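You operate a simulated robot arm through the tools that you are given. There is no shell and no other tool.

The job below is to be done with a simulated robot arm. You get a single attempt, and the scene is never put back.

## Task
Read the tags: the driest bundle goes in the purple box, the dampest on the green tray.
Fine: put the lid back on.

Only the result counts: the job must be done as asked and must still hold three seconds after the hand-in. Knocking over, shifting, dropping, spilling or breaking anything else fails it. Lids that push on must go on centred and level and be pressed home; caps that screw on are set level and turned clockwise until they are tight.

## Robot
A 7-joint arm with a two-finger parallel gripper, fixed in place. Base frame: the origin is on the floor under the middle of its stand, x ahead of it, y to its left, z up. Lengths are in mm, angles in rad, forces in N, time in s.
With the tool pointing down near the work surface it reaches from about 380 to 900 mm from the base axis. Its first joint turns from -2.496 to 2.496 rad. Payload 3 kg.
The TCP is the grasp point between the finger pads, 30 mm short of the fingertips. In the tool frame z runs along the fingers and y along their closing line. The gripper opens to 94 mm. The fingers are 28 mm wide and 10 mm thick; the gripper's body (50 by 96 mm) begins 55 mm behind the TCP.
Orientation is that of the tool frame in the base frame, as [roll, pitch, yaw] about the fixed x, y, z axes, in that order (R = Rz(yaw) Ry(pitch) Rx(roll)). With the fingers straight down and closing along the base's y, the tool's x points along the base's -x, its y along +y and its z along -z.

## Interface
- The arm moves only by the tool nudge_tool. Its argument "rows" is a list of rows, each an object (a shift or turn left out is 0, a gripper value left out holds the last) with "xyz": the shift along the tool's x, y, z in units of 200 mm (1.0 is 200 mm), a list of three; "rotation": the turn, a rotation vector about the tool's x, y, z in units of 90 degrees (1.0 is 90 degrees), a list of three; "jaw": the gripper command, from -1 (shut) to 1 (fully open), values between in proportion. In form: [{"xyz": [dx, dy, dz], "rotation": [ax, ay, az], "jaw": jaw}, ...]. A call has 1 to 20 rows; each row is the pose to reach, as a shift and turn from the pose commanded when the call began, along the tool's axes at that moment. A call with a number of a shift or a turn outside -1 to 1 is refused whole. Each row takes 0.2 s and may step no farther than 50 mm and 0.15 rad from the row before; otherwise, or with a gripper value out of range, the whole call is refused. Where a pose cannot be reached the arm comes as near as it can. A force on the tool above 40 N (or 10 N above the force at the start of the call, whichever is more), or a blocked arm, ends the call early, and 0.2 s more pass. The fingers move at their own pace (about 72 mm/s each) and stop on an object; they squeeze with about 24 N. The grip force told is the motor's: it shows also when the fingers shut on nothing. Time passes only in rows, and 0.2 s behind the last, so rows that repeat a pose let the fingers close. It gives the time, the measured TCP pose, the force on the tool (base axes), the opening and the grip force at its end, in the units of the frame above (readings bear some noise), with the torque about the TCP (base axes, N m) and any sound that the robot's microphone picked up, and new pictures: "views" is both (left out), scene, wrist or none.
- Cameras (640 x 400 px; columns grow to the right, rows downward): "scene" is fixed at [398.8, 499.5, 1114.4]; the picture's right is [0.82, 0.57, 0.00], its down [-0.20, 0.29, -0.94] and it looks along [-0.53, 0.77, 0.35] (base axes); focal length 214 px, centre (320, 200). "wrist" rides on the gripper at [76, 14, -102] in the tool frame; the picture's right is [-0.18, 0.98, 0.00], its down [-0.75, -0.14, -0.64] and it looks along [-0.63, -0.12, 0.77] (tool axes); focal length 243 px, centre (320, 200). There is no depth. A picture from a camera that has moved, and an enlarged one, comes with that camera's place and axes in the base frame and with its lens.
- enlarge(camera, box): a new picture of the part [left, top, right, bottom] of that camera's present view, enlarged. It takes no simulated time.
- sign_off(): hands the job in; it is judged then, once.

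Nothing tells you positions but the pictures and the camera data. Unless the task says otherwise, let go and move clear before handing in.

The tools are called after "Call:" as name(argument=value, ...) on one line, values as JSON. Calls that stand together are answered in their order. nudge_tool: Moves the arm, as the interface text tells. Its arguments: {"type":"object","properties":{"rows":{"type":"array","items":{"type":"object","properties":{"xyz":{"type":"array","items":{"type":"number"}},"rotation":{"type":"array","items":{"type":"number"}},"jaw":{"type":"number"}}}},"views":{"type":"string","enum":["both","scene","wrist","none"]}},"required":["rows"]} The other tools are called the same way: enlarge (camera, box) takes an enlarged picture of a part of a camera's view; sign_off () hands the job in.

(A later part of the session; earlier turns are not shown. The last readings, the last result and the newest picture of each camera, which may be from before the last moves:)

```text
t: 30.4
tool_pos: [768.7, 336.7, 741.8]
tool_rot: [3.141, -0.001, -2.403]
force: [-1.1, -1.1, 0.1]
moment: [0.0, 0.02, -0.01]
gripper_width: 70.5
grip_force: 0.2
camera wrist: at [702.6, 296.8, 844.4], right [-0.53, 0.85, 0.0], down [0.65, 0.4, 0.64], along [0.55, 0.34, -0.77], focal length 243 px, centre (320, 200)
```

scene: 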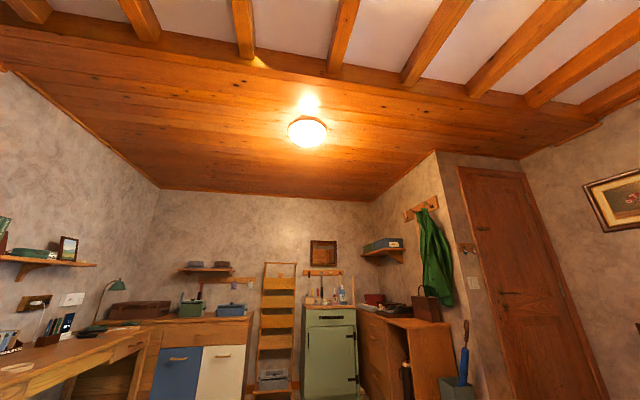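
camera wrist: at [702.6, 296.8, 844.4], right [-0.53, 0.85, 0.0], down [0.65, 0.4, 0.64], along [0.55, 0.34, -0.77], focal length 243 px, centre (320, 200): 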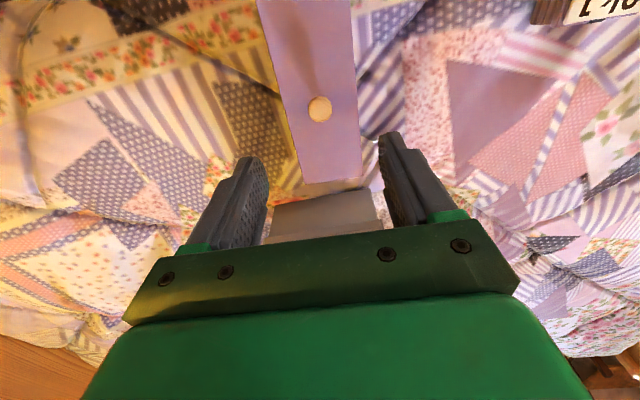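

Call:
enlarge(camera="wrist", box=[240, 0, 400, 240])

Call:
enlarge(camera="wrist", box=[250, 70, 400, 190])

```text
1.67 times, centred on (320, 120) of wrist
camera zoom: at [702.6, 296.8, 844.4], right [-0.53, 0.85, 0.0], down [0.65, 0.4, 0.64], along [0.55, 0.34, -0.77], focal length 404 px, centre (320, 333)
```

zoom: 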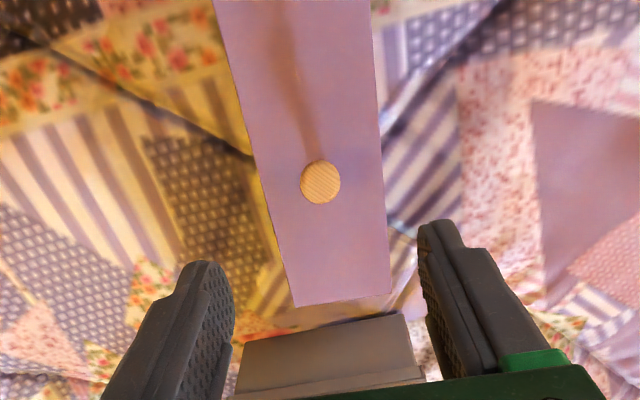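

```text
3.33 times, centred on (325, 130) of wrist
camera zoom: at [702.6, 296.8, 844.4], right [-0.53, 0.85, 0.0], down [0.65, 0.4, 0.64], along [0.55, 0.34, -0.77], focal length 809 px, centre (303, 433)
```

zoom: 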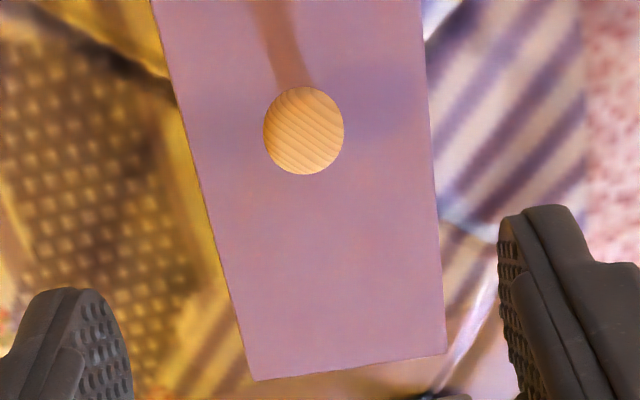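

The knob is a ball about 22 mm wide centred at (769, 338, 622), with the lid top at z≈603. I'll descend so the fingertips stay just above the lid and pinch the knob.

Call:
nudge_tool(rows=[{"xyz": [-0.006, 0.003, 0.12], "jaw": 0.2}, {"xyz": [-0.006, 0.003, 0.24]}, {"xyz": [-0.006, 0.003, 0.36]}, {"xyz": [-0.006, 0.003, 0.44]}, {"xyz": [-0.006, 0.003, 0.5]}, {"xyz": [-0.006, 0.003, 0.51]}], views="wrist")

```text
t: 31.8
tool_pos: [768.9, 338.5, 638.5]
tool_rot: [-3.141, -0.001, -2.405]
force: [1.0, 0.0, -0.5]
moment: [0.02, 0.02, -0.03]
gripper_width: 56.6
grip_force: 0.1
camera wrist: at [704.1, 298.4, 741.0], right [-0.52, 0.85, 0.0], down [0.65, 0.4, 0.64], along [0.55, 0.34, -0.77], focal length 243 px, centre (320, 200)
```

wrist: 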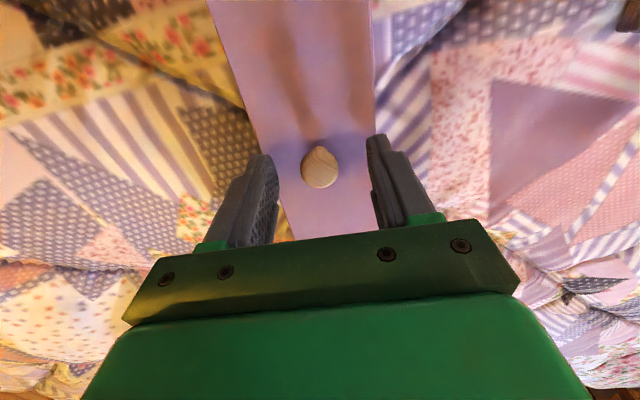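

The knob is centred between the fingers. I'll close on it now.

Call:
nudge_tool(rows=[{"jaw": -1}, {"jaw": -1}, {"jaw": -1}, {"jaw": -1}], views="wrist")

```text
t: 32.8
tool_pos: [769.7, 339.7, 639.3]
tool_rot: [3.141, 0.0, -2.405]
force: [0.0, -0.2, -0.4]
moment: [-0.04, 0.02, -0.01]
gripper_width: 20.3
grip_force: 24.0
heard: snap
camera wrist: at [704.1, 298.6, 741.3], right [-0.52, 0.85, 0.0], down [0.65, 0.4, 0.64], along [0.55, 0.34, -0.77], focal length 243 px, centre (320, 200)
```

wrist: 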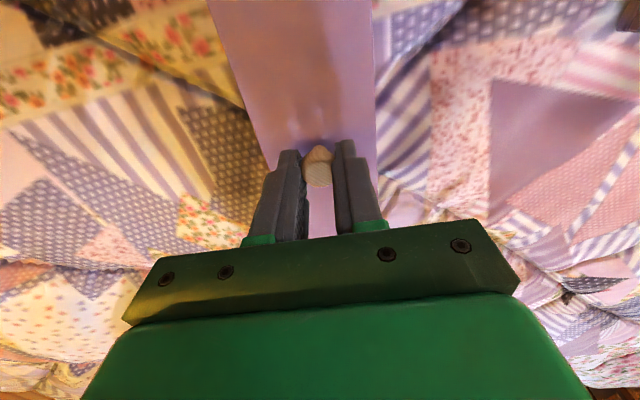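

I heard a "snap" when closing, so I'll inspect the knob before doing anything else.

Call:
enlarge(camera="wrist", box=[240, 120, 400, 240])

Call:
enlarge(camera="wrist", box=[190, 0, 430, 200])

```text
3.33 times, centred on (320, 180) of wrist
camera zoom: at [704.1, 298.6, 741.3], right [-0.52, 0.85, 0.0], down [0.65, 0.4, 0.64], along [0.55, 0.34, -0.77], focal length 809 px, centre (320, 267)
```

zoom: 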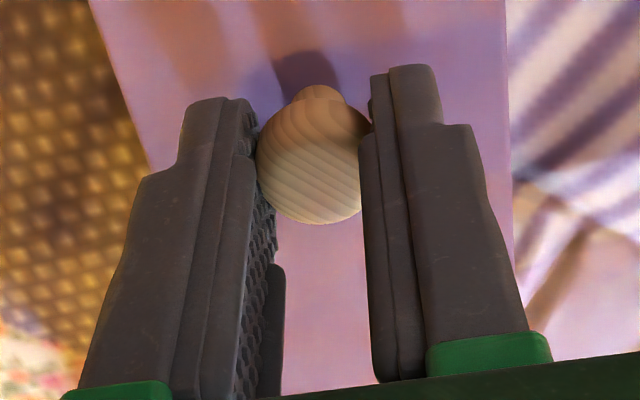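

```text
2.00 times, centred on (310, 100) of wrist
camera zoom: at [704.1, 298.6, 741.3], right [-0.52, 0.85, 0.0], down [0.65, 0.4, 0.64], along [0.55, 0.34, -0.77], focal length 485 px, centre (340, 400)
```

zoom: 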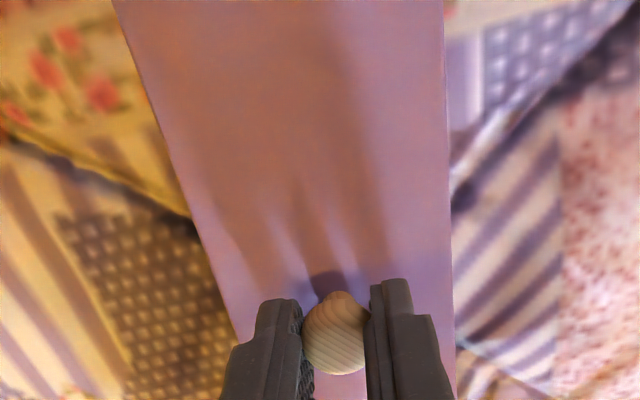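

The knob still looks attached, with the ball between the pads and its neck on the lid. I'll lift very gently and watch the force.

Call:
nudge_tool(rows=[{"xyz": [0, 0, -0.01]}, {"xyz": [0, 0, -0.02]}], views="wrist")

```text
t: 33.4
tool_pos: [768.8, 338.9, 643.7]
tool_rot: [3.141, 0.0, -2.406]
force: [1.1, 0.0, -0.6]
moment: [-0.04, 0.02, 0.01]
gripper_width: 20.4
grip_force: 23.8
camera wrist: at [703.9, 299.0, 745.8], right [-0.52, 0.85, 0.0], down [0.65, 0.4, 0.64], along [0.55, 0.34, -0.77], focal length 243 px, centre (320, 200)
```

wrist: 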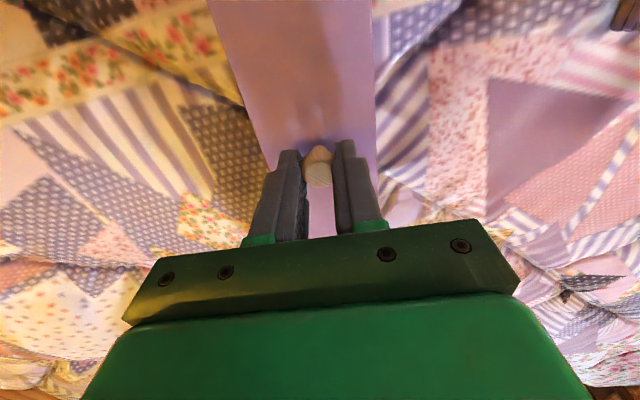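

The lid seems to rise with the gripper, since its apparent size is unchanged. I'll continue lifting slowly.

Call:
nudge_tool(rows=[{"xyz": [0, 0, -0.03]}, {"xyz": [0, 0, -0.07]}, {"xyz": [0, 0, -0.12]}], views="wrist")

```text
t: 34.2
tool_pos: [769.8, 339.2, 667.5]
tool_rot: [-3.141, 0.001, -2.405]
force: [1.0, 0.3, 0.3]
moment: [-0.03, -0.01, -0.03]
gripper_width: 20.1
grip_force: 24.1
camera wrist: at [704.0, 299.3, 769.6], right [-0.52, 0.85, 0.0], down [0.65, 0.4, 0.64], along [0.55, 0.34, -0.77], focal length 243 px, centre (320, 200)
```

wrist: 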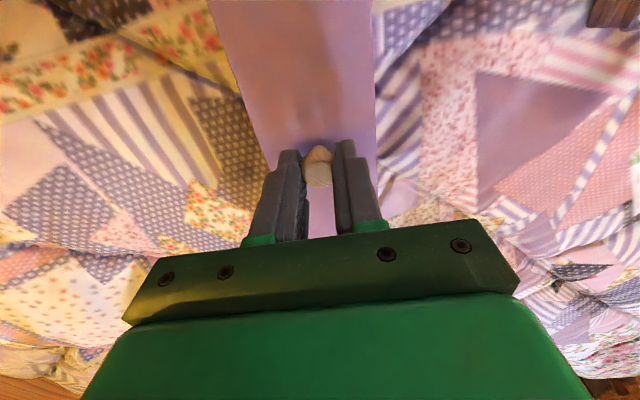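

The lid follows the gripper. I'll raise it further so I can confirm the box stays on the bed.

Call:
nudge_tool(rows=[{"xyz": [0, 0, -0.1]}, {"xyz": [0, 0, -0.25]}, {"xyz": [0, 0, -0.4]}], views="wrist")

```text
t: 35.0
tool_pos: [769.4, 338.2, 748.1]
tool_rot: [3.14, 0.001, -2.403]
force: [-0.2, -0.7, -1.1]
moment: [0.02, 0.01, 0.01]
gripper_width: 20.3
grip_force: 24.1
camera wrist: at [704.2, 298.8, 850.1], right [-0.52, 0.85, 0.0], down [0.65, 0.4, 0.64], along [0.55, 0.34, -0.77], focal length 243 px, centre (320, 200)
```

wrist: 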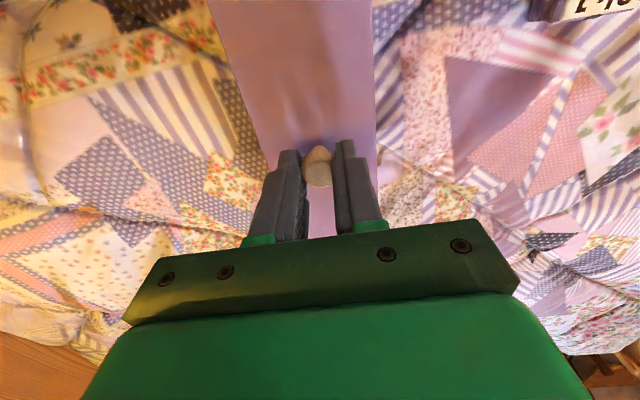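

I'll move the lid sideways a little toward the parking spot to uncover the box below.

Call:
nudge_tool(rows=[{"xyz": [0.03, 0.15, 0]}, {"xyz": [0.06, 0.35, 0]}, {"xyz": [0.09, 0.55, 0]}], views="wrist")

```text
t: 35.8
tool_pos: [684.0, 408.3, 748.0]
tool_rot: [-3.141, 0.001, -2.404]
force: [-0.4, 1.2, -0.6]
moment: [0.05, -0.04, -0.02]
gripper_width: 20.3
grip_force: 23.7
camera wrist: at [617.6, 368.0, 850.5], right [-0.52, 0.85, 0.0], down [0.65, 0.4, 0.64], along [0.55, 0.34, -0.77], focal length 243 px, centre (320, 200)
```

wrist: 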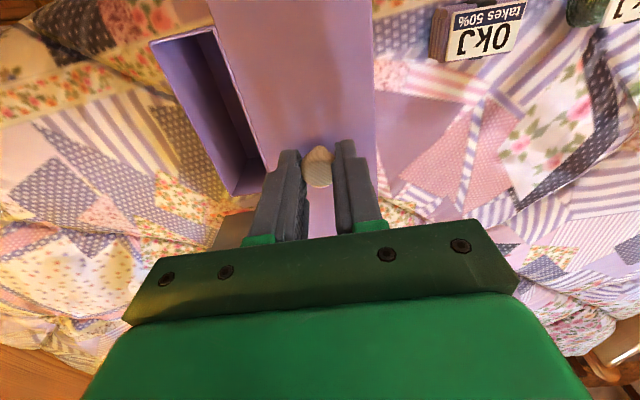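

The box stayed put and is now open and empty. I'll zoom in to measure its opening.

Call:
enlarge(camera="wrist", box=[130, 10, 290, 210])

Call:
enlarge(camera="wrist", box=[400, 0, 640, 90])

```text
2.00 times, centred on (210, 110) of wrist
camera zoom: at [617.6, 368.0, 850.5], right [-0.52, 0.85, 0.0], down [0.65, 0.4, 0.64], along [0.55, 0.34, -0.77], focal length 485 px, centre (540, 380)
```

zoom: 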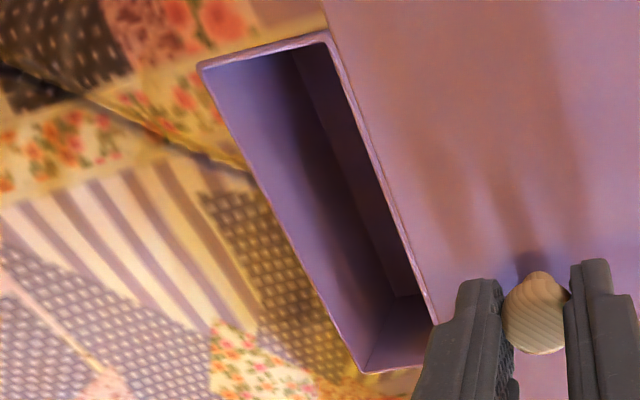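

```text
2.67 times, centred on (520, 45) of wrist
camera zoom: at [617.6, 368.0, 850.5], right [-0.52, 0.85, 0.0], down [0.65, 0.4, 0.64], along [0.55, 0.34, -0.77], focal length 647 px, centre (-213, 613)
```

zoom: 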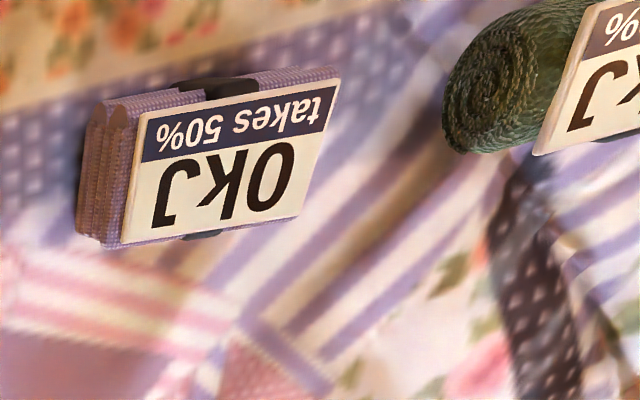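

The box opening is about 171×57 mm inside, and the lid has a skirt that goes over the rim. I'll park the lid on the free bed spot where the red bundle lay, keeping the same orientation.

Call:
nudge_tool(rows=[{"xyz": [-0.005, 0.14, 0]}, {"xyz": [-0.015, 0.268, 0]}, {"xyz": [-0.015, 0.268, 0.2]}, {"xyz": [-0.015, 0.268, 0.4]}, {"xyz": [-0.015, 0.268, 0.6]}, {"xyz": [-0.015, 0.268, 0.75]}], views="wrist")

```text
t: 37.2
tool_pos: [646.9, 451.1, 594.8]
tool_rot: [-3.141, 0.001, -2.406]
force: [0.4, 0.1, -0.6]
moment: [0.0, 0.03, 0.0]
gripper_width: 20.3
grip_force: 24.2
camera wrist: at [581.8, 410.1, 697.3], right [-0.52, 0.85, 0.0], down [0.65, 0.4, 0.64], along [0.55, 0.34, -0.77], focal length 243 px, centre (320, 200)
```

wrist: 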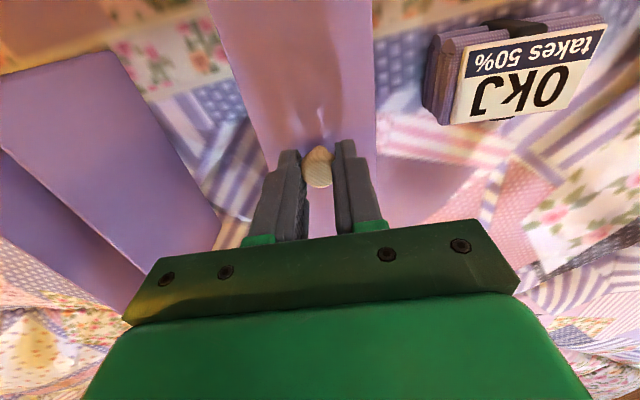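

The lid is clear of both the box and the 0kJ bundle. I'll lower slowly until it touches the bed.

Call:
nudge_tool(rows=[{"xyz": [0, 0, 0.05]}, {"xyz": [0, 0, 0.1]}, {"xyz": [0, 0, 0.12]}], views="wrist")

Call:
nudge_tool(rows=[{"xyz": [0, 0, 0.02]}, {"xyz": [0, 0, 0.04]}], views="none")

```text
t: 38.0
tool_pos: [647.9, 449.4, 572.1]
tool_rot: [3.141, 0.001, -2.406]
force: [-0.2, -0.1, -0.8]
moment: [0.0, 0.0, 0.01]
gripper_width: 20.4
grip_force: 23.4
camera wrist: at [582.2, 410.3, 674.7], right [-0.52, 0.85, 0.0], down [0.65, 0.4, 0.64], along [0.55, 0.34, -0.77], focal length 243 px, centre (320, 200)
```

wrist: 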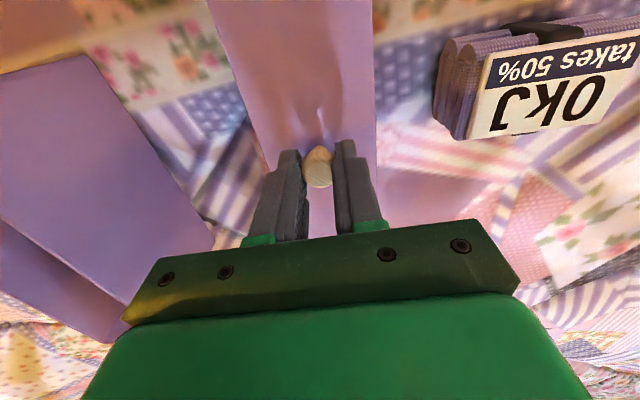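

```text
t: 38.6
tool_pos: [648.5, 450.3, 566.9]
tool_rot: [-3.141, 0.0, -2.404]
force: [-0.1, 0.8, 0.0]
moment: [-0.01, 0.03, 0.02]
gripper_width: 20.2
grip_force: 23.8
```

Call:
nudge_tool(rows=[{"xyz": [0, 0, 0.015]}, {"xyz": [0, 0, 0.03]}], views="none")

Call:
nudge_tool(rows=[{"xyz": [0, 0, 0.015]}, {"xyz": [0, 0, 0.02]}], views="wrist")

```text
t: 39.2
tool_pos: [647.9, 452.0, 558.6]
tool_rot: [-3.14, -0.001, -2.406]
force: [0.4, 0.5, 0.0]
moment: [0.0, 0.04, 0.0]
gripper_width: 20.6
grip_force: 23.7
```

```text
t: 39.8
tool_pos: [649.5, 451.5, 556.6]
tool_rot: [-3.141, 0.001, -2.405]
force: [-0.3, -0.1, -0.3]
moment: [-0.04, -0.01, 0.01]
gripper_width: 20.2
grip_force: 23.9
camera wrist: at [583.4, 410.8, 658.0], right [-0.52, 0.85, 0.0], down [0.65, 0.4, 0.64], along [0.55, 0.34, -0.77], focal length 243 px, centre (320, 200)
```

wrist: 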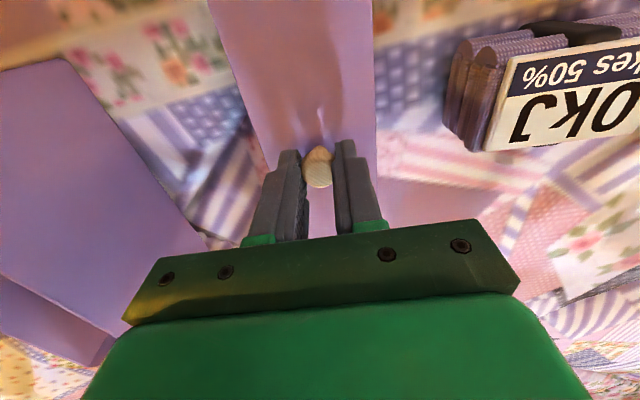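

There is still no contact at z≈556. I'll keep lowering in small steps.

Call:
nudge_tool(rows=[{"xyz": [0, 0, 0.015]}, {"xyz": [0, 0, 0.025]}], views="none")

Call:
nudge_tool(rows=[{"xyz": [0, 0, 0.01]}, {"xyz": [0, 0, 0.02]}], views="none")

```text
t: 40.4
tool_pos: [647.2, 450.0, 550.7]
tool_rot: [-3.141, 0.001, -2.402]
force: [0.0, -0.6, -0.9]
moment: [-0.01, -0.01, 0.0]
gripper_width: 20.4
grip_force: 23.7
```

```text
t: 41.0
tool_pos: [648.3, 451.8, 547.5]
tool_rot: [-3.141, 0.0, -2.406]
force: [0.7, -0.2, -1.1]
moment: [0.0, 0.02, -0.02]
gripper_width: 20.5
grip_force: 23.6
```

Call:
nudge_tool(rows=[{"xyz": [0, 0, 0.01]}, {"xyz": [0, 0, 0.02]}], views="none")

Call:
enlarge(camera="wrist", box=[180, 0, 440, 200])

```text
t: 41.6
tool_pos: [648.8, 450.7, 543.2]
tool_rot: [3.141, 0.0, -2.406]
force: [-0.4, 0.3, -0.5]
moment: [0.02, 0.0, -0.03]
gripper_width: 20.5
grip_force: 24.3
```

```text
2.00 times, centred on (310, 100) of wrist
camera zoom: at [583.0, 410.7, 645.1], right [-0.52, 0.85, 0.0], down [0.65, 0.4, 0.64], along [0.55, 0.34, -0.77], focal length 485 px, centre (340, 400)
```

zoom: 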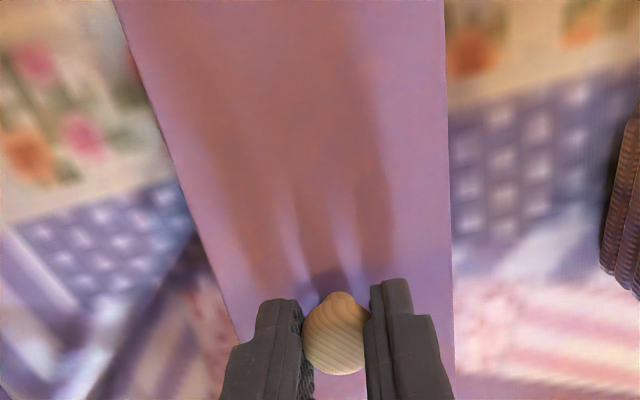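

Call:
nudge_tool(rows=[{"xyz": [0, 0, 0.01]}, {"xyz": [0, 0, 0.02]}], views="none")

Call:
nudge_tool(rows=[{"xyz": [0, 0, 0.01]}, {"xyz": [0, 0, 0.02]}], views="none")

```text
t: 42.2
tool_pos: [648.2, 450.8, 538.7]
tool_rot: [-3.141, -0.001, -2.406]
force: [0.1, -1.7, -1.1]
moment: [0.02, 0.01, 0.0]
gripper_width: 20.5
grip_force: 23.6
```

```text
t: 42.8
tool_pos: [648.9, 451.7, 535.8]
tool_rot: [3.141, 0.001, -2.405]
force: [-5.2, -1.4, 26.7]
moment: [-0.06, 0.16, -0.01]
gripper_width: 20.4
grip_force: 23.7
```

The lid has touched down, with contact at about z 536. I'll relax the pressure and release the knob.

Call:
nudge_tool(rows=[{"xyz": [0, 0, -0.007]}, {"xyz": [0, 0, -0.007]}], views="none")

```text
t: 43.4
tool_pos: [647.5, 450.8, 536.9]
tool_rot: [-3.141, 0.0, -2.406]
force: [1.8, 2.7, 5.0]
moment: [0.1, -0.11, 0.0]
gripper_width: 20.3
grip_force: 24.6
```

Call:
nudge_tool(rows=[{"jaw": -0.4}, {"jaw": -0.1}, {"jaw": 0.2}, {"jaw": 0.2}], views="wrist")

```text
t: 44.4
tool_pos: [648.3, 450.5, 537.0]
tool_rot: [-3.141, 0.002, -2.406]
force: [-0.1, 0.7, 0.2]
moment: [-0.01, 0.01, -0.03]
gripper_width: 56.4
grip_force: 0.1
camera wrist: at [582.7, 410.4, 638.9], right [-0.52, 0.85, 0.0], down [0.65, 0.4, 0.64], along [0.55, 0.34, -0.77], focal length 243 px, centre (320, 200)
```

wrist: 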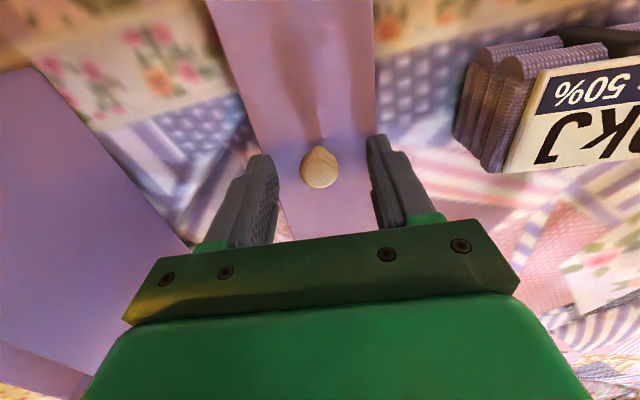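

The lid is parked. I'll raise straight up and check it and the 0kJ bundle.

Call:
nudge_tool(rows=[{"xyz": [0, 0, -0.05]}, {"xyz": [0, 0, -0.2]}, {"xyz": [0, 0, -0.4]}, {"xyz": [0, 0, -0.6]}, {"xyz": [0, 0, -0.8]}, {"xyz": [0, 0, -0.9]}], views="wrist")

```text
t: 45.8
tool_pos: [649.2, 449.3, 715.0]
tool_rot: [-3.141, -0.001, -2.404]
force: [-0.1, -0.2, -0.6]
moment: [0.01, -0.02, 0.0]
gripper_width: 56.5
grip_force: 0.1
camera wrist: at [583.4, 409.6, 817.1], right [-0.52, 0.85, 0.0], down [0.65, 0.4, 0.64], along [0.55, 0.34, -0.77], focal length 243 px, centre (320, 200)
```

wrist: 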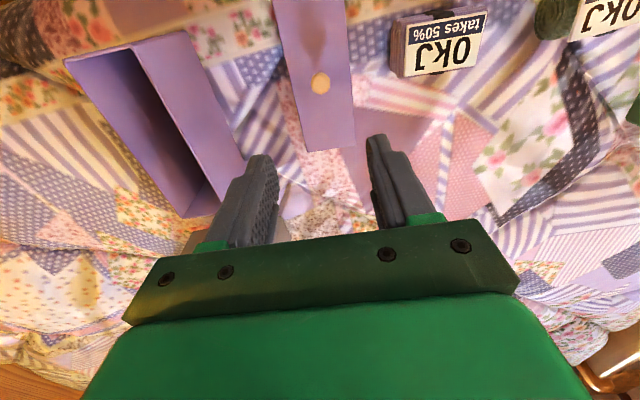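

I have a good overview here, so I'll zoom in on the bundle, the box and the lid to measure them.

Call:
enlarge(camera="wrist", box=[370, 0, 530, 100])

Call:
enlarge(camera="wrist", box=[50, 20, 270, 230])

Call:
enlarge(camera="wrist", box=[240, 0, 400, 160])

```text
4.00 times, centred on (450, 50) of wrist
camera zoom: at [583.4, 409.6, 817.1], right [-0.52, 0.85, 0.0], down [0.65, 0.4, 0.64], along [0.55, 0.34, -0.77], focal length 970 px, centre (-200, 800)
```

zoom: 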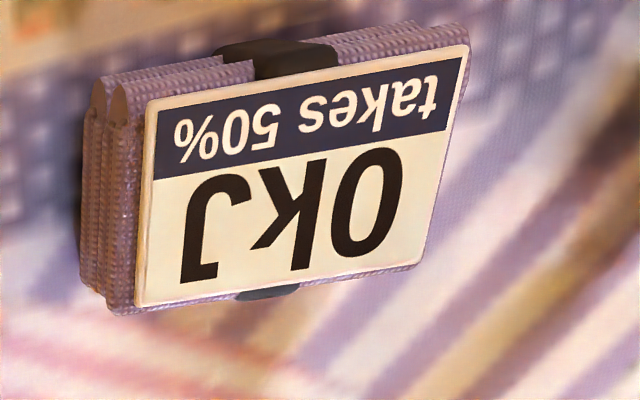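

```text
1.90 times, centred on (160, 125) of wrist
camera zoom: at [583.4, 409.6, 817.1], right [-0.52, 0.85, 0.0], down [0.65, 0.4, 0.64], along [0.55, 0.34, -0.77], focal length 462 px, centre (625, 343)
```

zoom: 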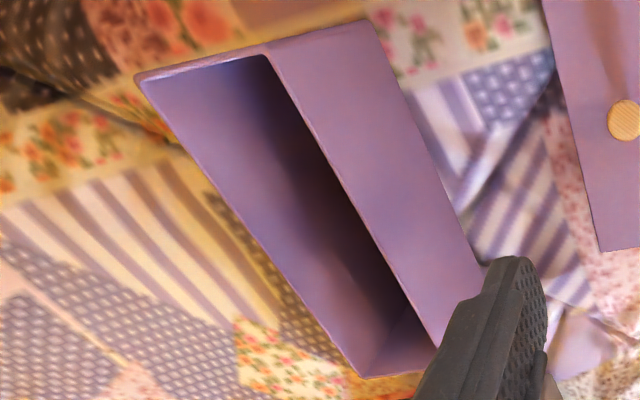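

```text
2.50 times, centred on (320, 80) of wrist
camera zoom: at [583.4, 409.6, 817.1], right [-0.52, 0.85, 0.0], down [0.65, 0.4, 0.64], along [0.55, 0.34, -0.77], focal length 606 px, centre (320, 500)
```

zoom: 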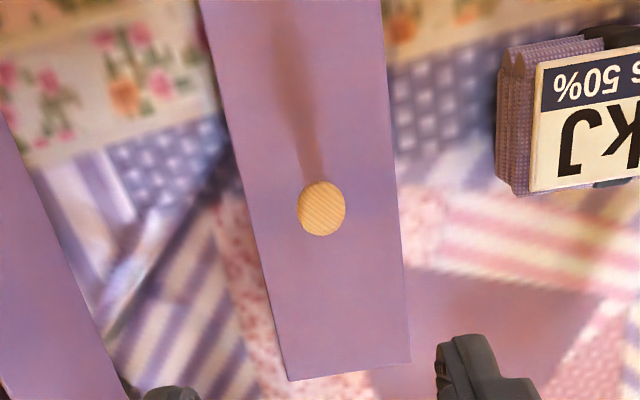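

The 0kJ bundle's tag centre is about (552, 531, 540) with its long axis at −50°, so I'd grip it lengthwise (about 75 mm) to keep the fingers inside the box opening. I'll move above it with the fingers fully open and look.

Call:
nudge_tool(rows=[{"xyz": [0.02, 0.16, 0], "rotation": [0, 0, 0.01], "jaw": 1}, {"xyz": [0.04, 0.32, 0], "rotation": [0, 0, 0.02], "jaw": 1}, {"xyz": [0.06, 0.48, 0.05], "rotation": [0, 0, 0.027], "jaw": 1}, {"xyz": [0.084, 0.63, 0.15], "rotation": [0, 0, 0.027], "jaw": 1}, {"xyz": [0.084, 0.63, 0.3], "rotation": [0, 0, 0.027], "jaw": 1}, {"xyz": [0.084, 0.63, 0.5], "rotation": [0, 0, 0.027], "jaw": 1}], views="wrist")

```text
t: 47.2
tool_pos: [550.6, 534.5, 615.3]
tool_rot: [-3.141, 0.0, -2.445]
force: [-0.1, 1.1, -0.6]
moment: [0.03, -0.01, 0.03]
gripper_width: 94.0
grip_force: 0.0
camera wrist: at [484.4, 496.1, 717.2], right [-0.49, 0.87, 0.0], down [0.67, 0.37, 0.64], along [0.56, 0.31, -0.77], focal length 243 px, centre (320, 200)
```

wrist: 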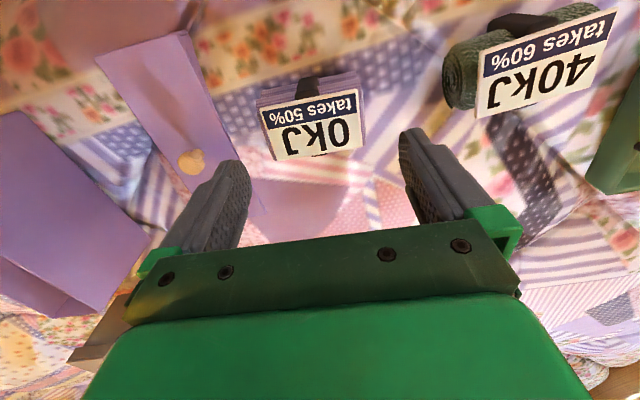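

Call:
enlarge(camera="wrist", box=[230, 50, 390, 180])

```text
3.08 times, centred on (310, 115) of wrist
camera zoom: at [484.4, 496.1, 717.2], right [-0.49, 0.87, 0.0], down [0.67, 0.37, 0.64], along [0.56, 0.31, -0.77], focal length 746 px, centre (351, 462)
```

zoom: 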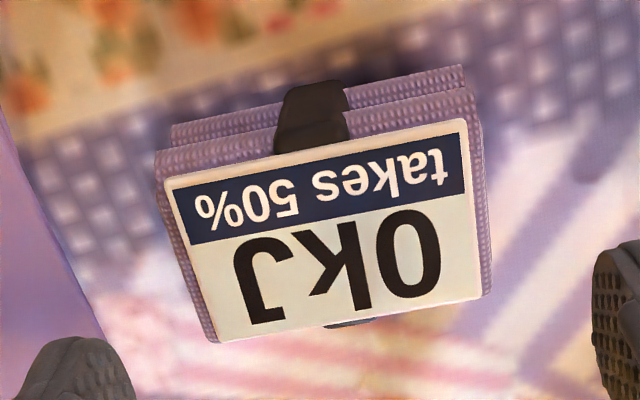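

The tag is parallel to my tool axes and offset 5 mm in tool y. The box opening is only about 55–57 mm wide, so I'll first turn 90° and gently pinch the bundle across its short side to measure its true width and centre it.

Call:
nudge_tool(rows=[{"xyz": [0, -0.01, 0], "rotation": [0, 0, 0.09]}, {"xyz": [0.002, -0.026, 0], "rotation": [0, 0, 0.18]}, {"xyz": [0.002, -0.026, 0], "rotation": [0, 0, 0.27]}, {"xyz": [0.002, -0.026, 0], "rotation": [0, 0, 0.36]}, {"xyz": [0.002, -0.026, 0], "rotation": [0, 0, 0.45]}, {"xyz": [0.002, -0.026, 0], "rotation": [0, 0, 0.54]}, {"xyz": [0.002, -0.026, 0], "rotation": [0, 0, 0.63]}, {"xyz": [0.002, -0.026, 0], "rotation": [0, 0, 0.72]}, {"xyz": [0.002, -0.026, 0], "rotation": [0, 0, 0.81]}, {"xyz": [0.002, -0.026, 0], "rotation": [0, 0, 0.9]}, {"xyz": [0.002, -0.026, 0], "rotation": [0, 0, 0.99]}, {"xyz": [0.002, -0.026, 0], "rotation": [0, 0, 1.0]}], views="wrist")

```text
t: 49.8
tool_pos: [554.5, 530.0, 615.7]
tool_rot: [3.141, 0.001, 2.264]
force: [-0.5, 0.1, -0.4]
moment: [0.03, 0.06, 0.01]
gripper_width: 94.0
grip_force: 0.1
camera wrist: at [517.2, 597.0, 718.4], right [0.87, 0.49, 0.0], down [0.37, -0.67, 0.64], along [0.31, -0.56, -0.77], focal length 243 px, centre (320, 200)
```

wrist: 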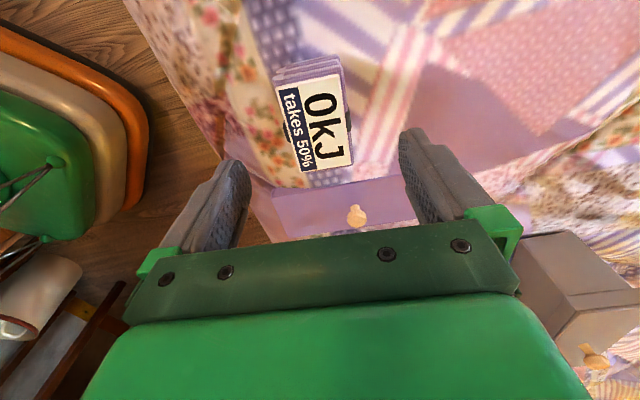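

Call:
enlarge(camera="wrist", box=[240, 40, 400, 180])

```text
2.86 times, centred on (320, 110) of wrist
camera zoom: at [517.2, 597.0, 718.4], right [0.87, 0.49, 0.0], down [0.37, -0.67, 0.64], along [0.31, -0.56, -0.77], focal length 693 px, centre (320, 457)
```

zoom: 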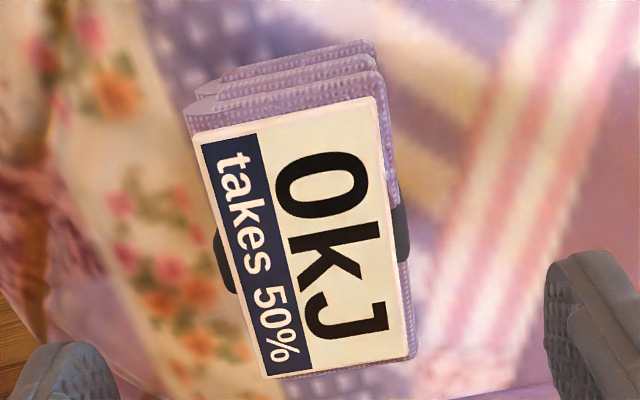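

The folded body looks about 48 mm wide, with a black band that is slightly wider. I'll correct the small offset, descend and pinch to measure.

Call:
nudge_tool(rows=[{"xyz": [-0.008, -0.0125, 0.12]}, {"xyz": [-0.008, -0.0125, 0.24]}, {"xyz": [-0.008, -0.0125, 0.34]}, {"xyz": [-0.008, -0.0125, 0.41]}, {"xyz": [-0.008, -0.0125, 0.42]}], views="wrist")

```text
t: 51.0
tool_pos: [554.1, 526.3, 532.9]
tool_rot: [3.14, 0.002, 2.266]
force: [0.3, -0.3, -0.8]
moment: [-0.02, 0.0, -0.03]
gripper_width: 93.9
grip_force: 0.0
camera wrist: at [515.8, 594.0, 633.9], right [0.87, 0.49, 0.0], down [0.37, -0.67, 0.64], along [0.31, -0.56, -0.77], focal length 243 px, centre (320, 200)
```

wrist: 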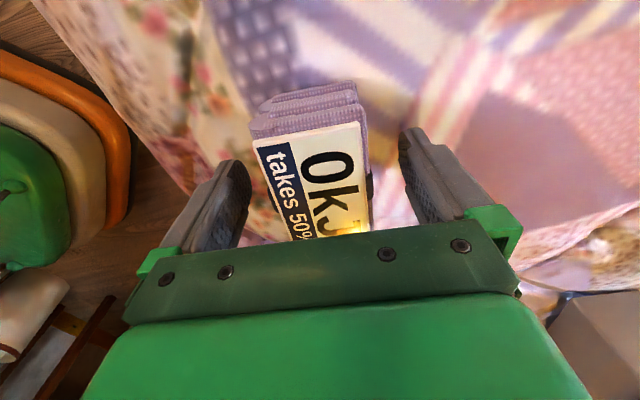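

Call:
nudge_tool(rows=[{"jaw": 0.5}, {"jaw": 0.3}, {"jaw": 0.1}, {"jaw": -0.1}, {"jaw": -0.3}], views="wrist")

```text
t: 52.2
tool_pos: [552.5, 525.5, 531.3]
tool_rot: [-3.142, 0.0, 2.265]
force: [1.8, 0.7, 2.0]
moment: [-0.06, 0.05, 0.0]
gripper_width: 53.9
grip_force: 23.9
camera wrist: at [515.8, 594.0, 634.1], right [0.87, 0.49, 0.0], down [0.37, -0.67, 0.64], along [0.31, -0.56, -0.77], focal length 243 px, centre (320, 200)
```

wrist: 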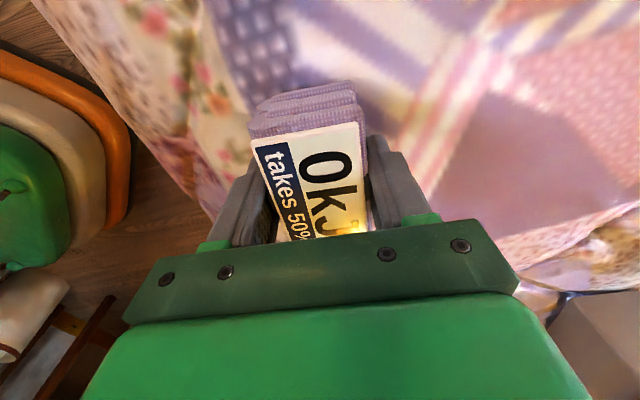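

The width is 53.9 mm and the bundle is now centred and squared in the gripper. I'll release, rise, turn back 90° about the same axis, then grip it lengthwise.

Call:
nudge_tool(rows=[{"jaw": 0.4}, {"jaw": 1}, {"jaw": 1}, {"xyz": [0, 0, -0.1], "jaw": 1}, {"xyz": [0, 0, -0.25], "jaw": 1}, {"xyz": [0, 0, -0.4], "jaw": 1}], views="wrist")

Call:
nudge_tool(rows=[{"rotation": [0, 0, -0.09]}, {"rotation": [0, 0, -0.18]}, {"rotation": [0, 0, -0.27]}, {"rotation": [0, 0, -0.36]}, {"rotation": [0, 0, -0.45]}, {"rotation": [0, 0, -0.54]}, {"rotation": [0, 0, -0.63]}, {"rotation": [0, 0, -0.72]}, {"rotation": [0, 0, -0.81]}, {"rotation": [0, 0, -0.9]}, {"rotation": [0, 0, -0.99]}, {"rotation": [0, 0, -1.0]}, {"rotation": [0, 0, -1.0]}], views="wrist")

```text
t: 53.6
tool_pos: [553.9, 526.2, 611.4]
tool_rot: [-3.141, 0.0, 2.265]
force: [-0.7, 0.9, -0.6]
moment: [0.01, 0.01, 0.01]
gripper_width: 94.0
grip_force: 0.1
camera wrist: at [516.7, 594.3, 713.9], right [0.87, 0.49, 0.0], down [0.37, -0.67, 0.64], along [0.31, -0.56, -0.77], focal length 243 px, centre (320, 200)
```

wrist: 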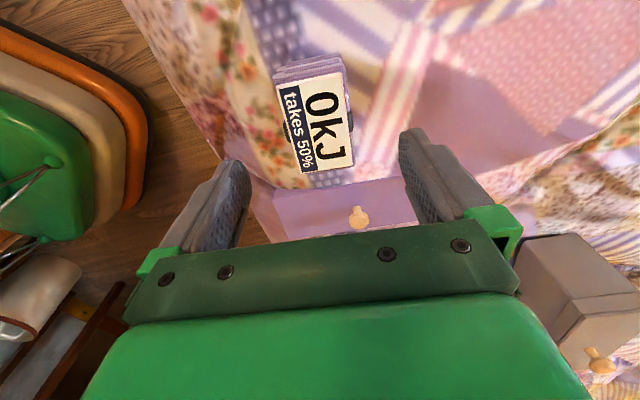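

```text
t: 56.4
tool_pos: [554.2, 525.2, 612.6]
tool_rot: [3.141, 0.001, -2.447]
force: [-0.5, -0.7, -0.1]
moment: [0.03, 0.03, 0.04]
gripper_width: 93.7
grip_force: 0.2
camera wrist: at [486.2, 488.4, 714.4], right [-0.49, 0.87, 0.0], down [0.67, 0.37, 0.64], along [0.56, 0.31, -0.77], focal length 243 px, centre (320, 200)
```

wrist: 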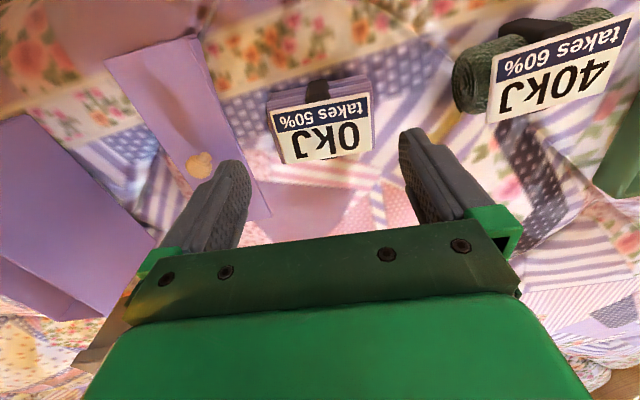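

Call:
enlarge(camera="wrist", box=[240, 60, 400, 180])

```text
3.33 times, centred on (320, 120) of wrist
camera zoom: at [486.2, 488.4, 714.4], right [-0.49, 0.87, 0.0], down [0.67, 0.37, 0.64], along [0.56, 0.31, -0.77], focal length 809 px, centre (320, 467)
```

zoom: 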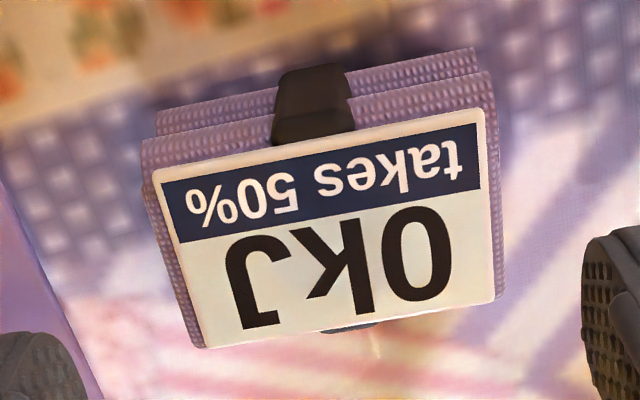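

The bundle is aligned with the tool and roughly centred. I'll descend with the fingers open along its length.

Call:
nudge_tool(rows=[{"xyz": [0, 0.008, 0.12]}, {"xyz": [0, 0.008, 0.22]}, {"xyz": [0, 0.008, 0.31]}], views="wrist")

```text
t: 57.2
tool_pos: [553.3, 525.2, 549.6]
tool_rot: [-3.141, -0.001, -2.447]
force: [-0.4, 0.4, -0.1]
moment: [-0.04, 0.01, 0.0]
gripper_width: 93.9
grip_force: 0.1
camera wrist: at [485.6, 487.9, 651.4], right [-0.49, 0.87, 0.0], down [0.67, 0.37, 0.64], along [0.56, 0.31, -0.77], focal length 243 px, centre (320, 200)
```

wrist: 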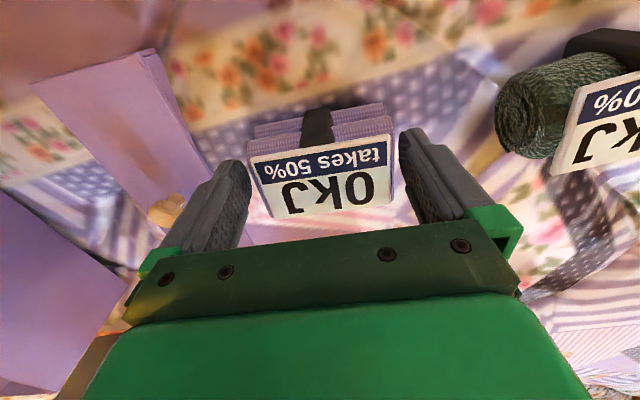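

Call:
enlarge(camera="wrist", box=[200, 90, 460, 240])

```text
2.46 times, centred on (330, 165) of wrist
camera zoom: at [485.6, 487.9, 651.4], right [-0.49, 0.87, 0.0], down [0.67, 0.37, 0.64], along [0.56, 0.31, -0.77], focal length 597 px, centre (295, 286)
```

zoom: 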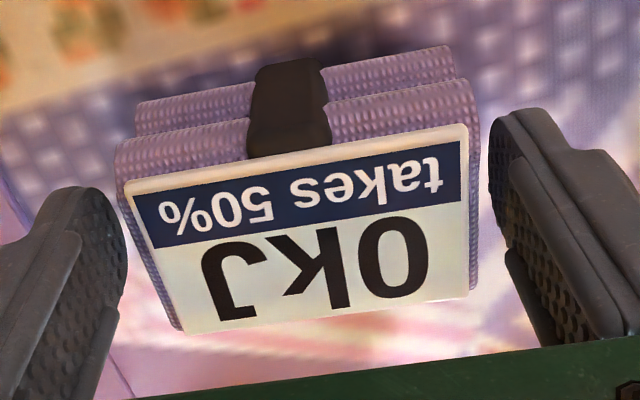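

Both fingers clear the bundle's ends. I'll descend the rest of the way and close.

Call:
nudge_tool(rows=[{"xyz": [0, 0, 0.04]}, {"xyz": [0, 0, 0.08]}, {"xyz": [0, 0, 0.085]}], views="none")

Call:
nudge_tool(rows=[{"jaw": 0.7}, {"jaw": 0.4}, {"jaw": 0.1}, {"jaw": -0.5}, {"jaw": -1}], views="wrist")

```text
t: 58.0
tool_pos: [552.7, 526.3, 533.4]
tool_rot: [-3.141, 0.001, -2.446]
force: [0.1, -0.4, -0.2]
moment: [0.03, -0.03, -0.01]
gripper_width: 93.9
grip_force: 0.0
```

```text
t: 59.2
tool_pos: [553.2, 526.7, 533.5]
tool_rot: [3.141, -0.002, -2.448]
force: [0.5, 0.8, 2.4]
moment: [-0.05, -0.12, 0.07]
gripper_width: 83.9
grip_force: 24.4
camera wrist: at [484.9, 489.4, 635.5], right [-0.49, 0.87, 0.0], down [0.67, 0.37, 0.64], along [0.56, 0.31, -0.77], focal length 243 px, centre (320, 200)
```

wrist: 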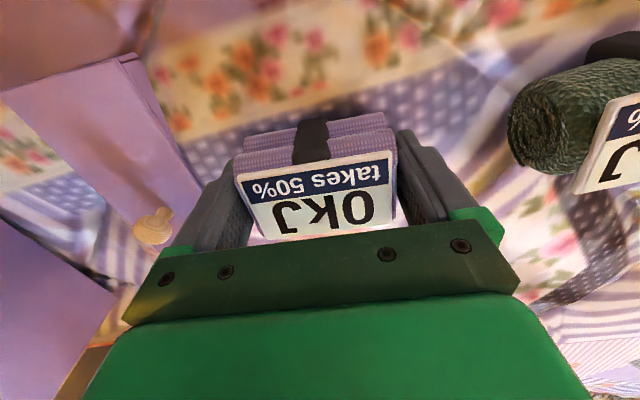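

Gripped lengthwise at 83.9 mm, so the bundle is 84×54 mm with its centre on the tool axis. I'll lift gently and check that it holds.

Call:
nudge_tool(rows=[{"xyz": [0, 0, -0.03]}, {"xyz": [0, 0, -0.1]}, {"xyz": [0, 0, -0.25]}, {"xyz": [0, 0, -0.45]}, {"xyz": [0, 0, -0.65]}, {"xyz": [0, 0, -0.85]}, {"xyz": [0, 0, -1.0]}], views="wrist")

```text
t: 60.8
tool_pos: [552.5, 526.8, 733.8]
tool_rot: [-3.141, -0.003, -2.445]
force: [0.1, 0.2, -1.6]
moment: [0.02, 0.0, 0.0]
gripper_width: 83.8
grip_force: 24.0
camera wrist: at [484.7, 488.8, 835.4], right [-0.49, 0.87, 0.0], down [0.67, 0.37, 0.64], along [0.56, 0.31, -0.77], focal length 243 px, centre (320, 200)
```

wrist: 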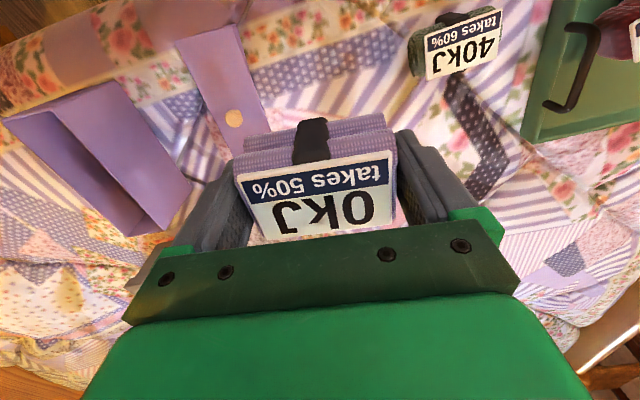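

The bundle is held. I'll carry it toward the box in two stages, turning about 87° so its length aligns with the box.

Call:
nudge_tool(rows=[{"xyz": [-0.015, -0.1, 0], "rotation": [0, 0, 0.07]}, {"xyz": [-0.03, -0.2, 0], "rotation": [0, 0, 0.14]}, {"xyz": [-0.05, -0.3, 0], "rotation": [0, 0, 0.21]}, {"xyz": [-0.065, -0.4, 0], "rotation": [0, 0, 0.28]}, {"xyz": [-0.08, -0.5, 0], "rotation": [0, 0, 0.35]}, {"xyz": [-0.1, -0.6, 0], "rotation": [0, 0, 0.42]}, {"xyz": [-0.115, -0.7, 0], "rotation": [0, 0, 0.49]}], views="wrist")

```text
t: 62.4
tool_pos: [658.8, 434.1, 734.5]
tool_rot: [-3.14, 0.0, 3.067]
force: [-0.9, -0.3, -0.6]
moment: [0.03, 0.02, 0.0]
gripper_width: 84.0
grip_force: 23.8
camera wrist: at [584.7, 453.6, 836.7], right [0.26, 0.97, 0.0], down [0.74, -0.2, 0.64], along [0.62, -0.17, -0.77], focal length 243 px, centre (320, 200)
```

wrist: 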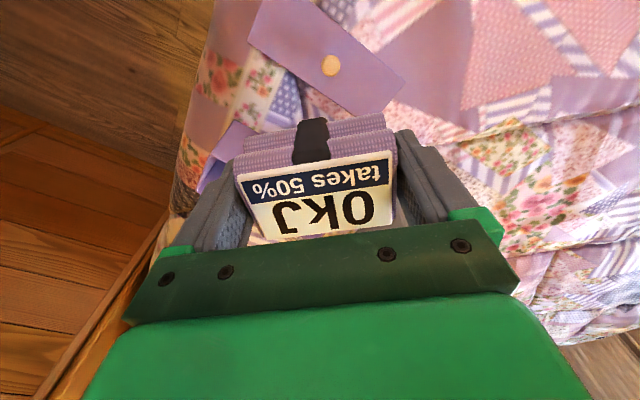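

Call:
nudge_tool(rows=[{"xyz": [-0.08, -0.06, 0], "rotation": [0, 0, 0.07]}, {"xyz": [-0.16, -0.12, 0], "rotation": [0, 0, 0.14]}, {"xyz": [-0.25, -0.18, 0], "rotation": [0, 0, 0.21]}, {"xyz": [-0.33, -0.25, 0], "rotation": [0, 0, 0.28]}, {"xyz": [-0.42, -0.31, 0], "rotation": [0, 0, 0.35]}, {"xyz": [-0.5, -0.37, 0], "rotation": [0, 0, 0.42]}, {"xyz": [-0.587, -0.433, 0], "rotation": [0, 0, 0.4826]}, {"xyz": [-0.587, -0.433, 0], "rotation": [0, 0, 0.4826]}], views="wrist")

```text
t: 64.2
tool_pos: [770.6, 338.6, 733.3]
tool_rot: [3.14, 0.001, 2.308]
force: [-0.5, -0.4, -1.5]
moment: [-0.02, -0.01, 0.04]
gripper_width: 84.2
grip_force: 24.3
camera wrist: at [730.4, 405.7, 835.6], right [0.85, 0.52, 0.0], down [0.4, -0.65, 0.64], along [0.34, -0.55, -0.77], focal length 243 px, centre (320, 200)
```

wrist: 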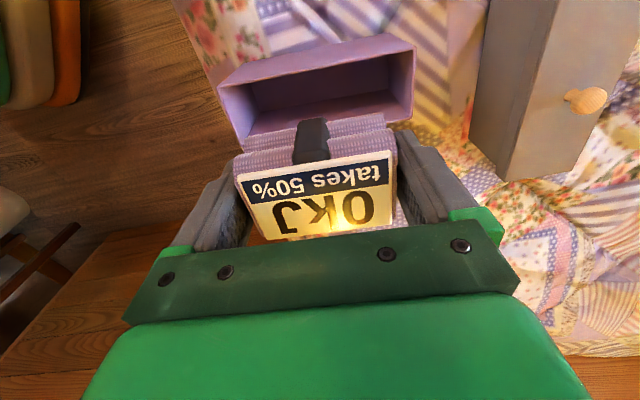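

I'm over the box with the bundle. I'll zoom in to check alignment with the opening.

Call:
enlarge(camera="wrist", box=[200, 20, 440, 170])

Call:
enlarge(camera="wrist", box=[200, 100, 440, 250])

```text
2.67 times, centred on (320, 95) of wrist
camera zoom: at [730.4, 405.7, 835.6], right [0.85, 0.52, 0.0], down [0.4, -0.65, 0.64], along [0.34, -0.55, -0.77], focal length 647 px, centre (320, 480)
```

zoom: 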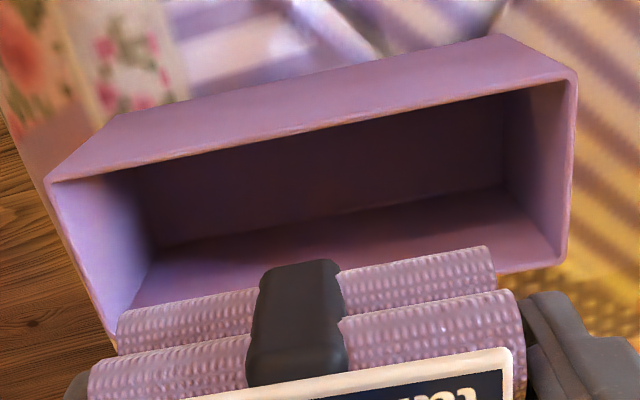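

```text
2.67 times, centred on (320, 175) of wrist
camera zoom: at [730.4, 405.7, 835.6], right [0.85, 0.52, 0.0], down [0.4, -0.65, 0.64], along [0.34, -0.55, -0.77], focal length 647 px, centre (320, 267)
```

zoom: 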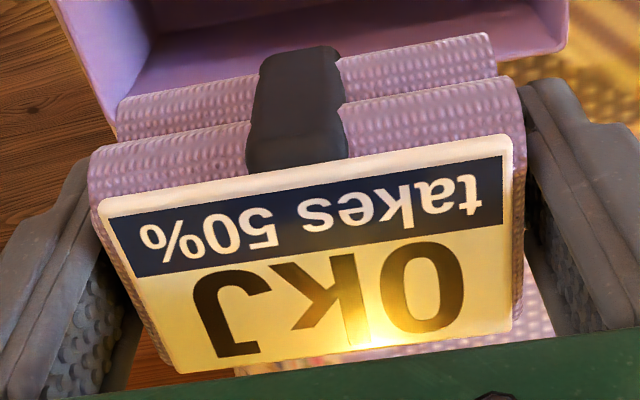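

The box's outer edges in tool coordinates run from about −32 to +30 across and −90 to +87 along, so I'm within about 1–2 mm of centre and parallel. I'll shift −1.3 mm in tool x and descend to just above the rim for a closer look.

Call:
nudge_tool(rows=[{"xyz": [-0.0065, -0.006, 0.1]}, {"xyz": [-0.0065, -0.006, 0.2]}, {"xyz": [-0.0065, -0.006, 0.29]}, {"xyz": [-0.0065, -0.006, 0.34]}, {"xyz": [-0.0065, -0.006, 0.34]}], views="wrist")

Call:
enlarge(camera="wrist", box=[200, 40, 440, 190])

```text
t: 65.4
tool_pos: [770.8, 337.7, 665.6]
tool_rot: [3.141, 0.0, 2.308]
force: [-0.6, -0.1, 0.0]
moment: [-0.04, 0.0, 0.02]
gripper_width: 84.1
grip_force: 24.1
camera wrist: at [730.7, 403.6, 768.0], right [0.85, 0.53, 0.0], down [0.4, -0.65, 0.64], along [0.34, -0.55, -0.77], focal length 243 px, centre (320, 200)
```

wrist: 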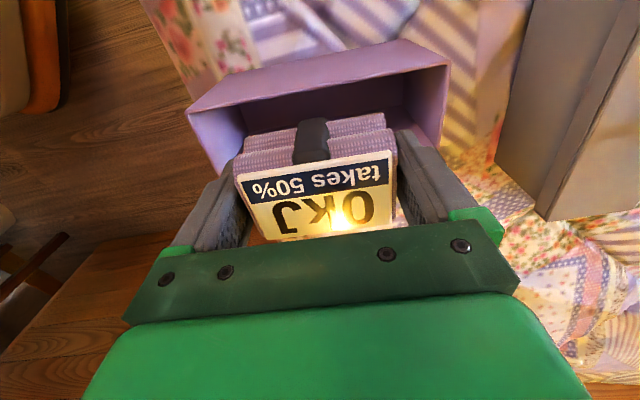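

```text
2.67 times, centred on (320, 115) of wrist
camera zoom: at [730.7, 403.6, 768.0], right [0.85, 0.53, 0.0], down [0.4, -0.65, 0.64], along [0.34, -0.55, -0.77], focal length 647 px, centre (320, 427)
```

zoom: 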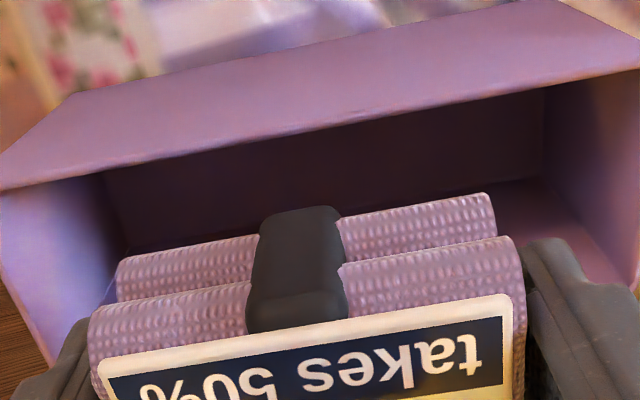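

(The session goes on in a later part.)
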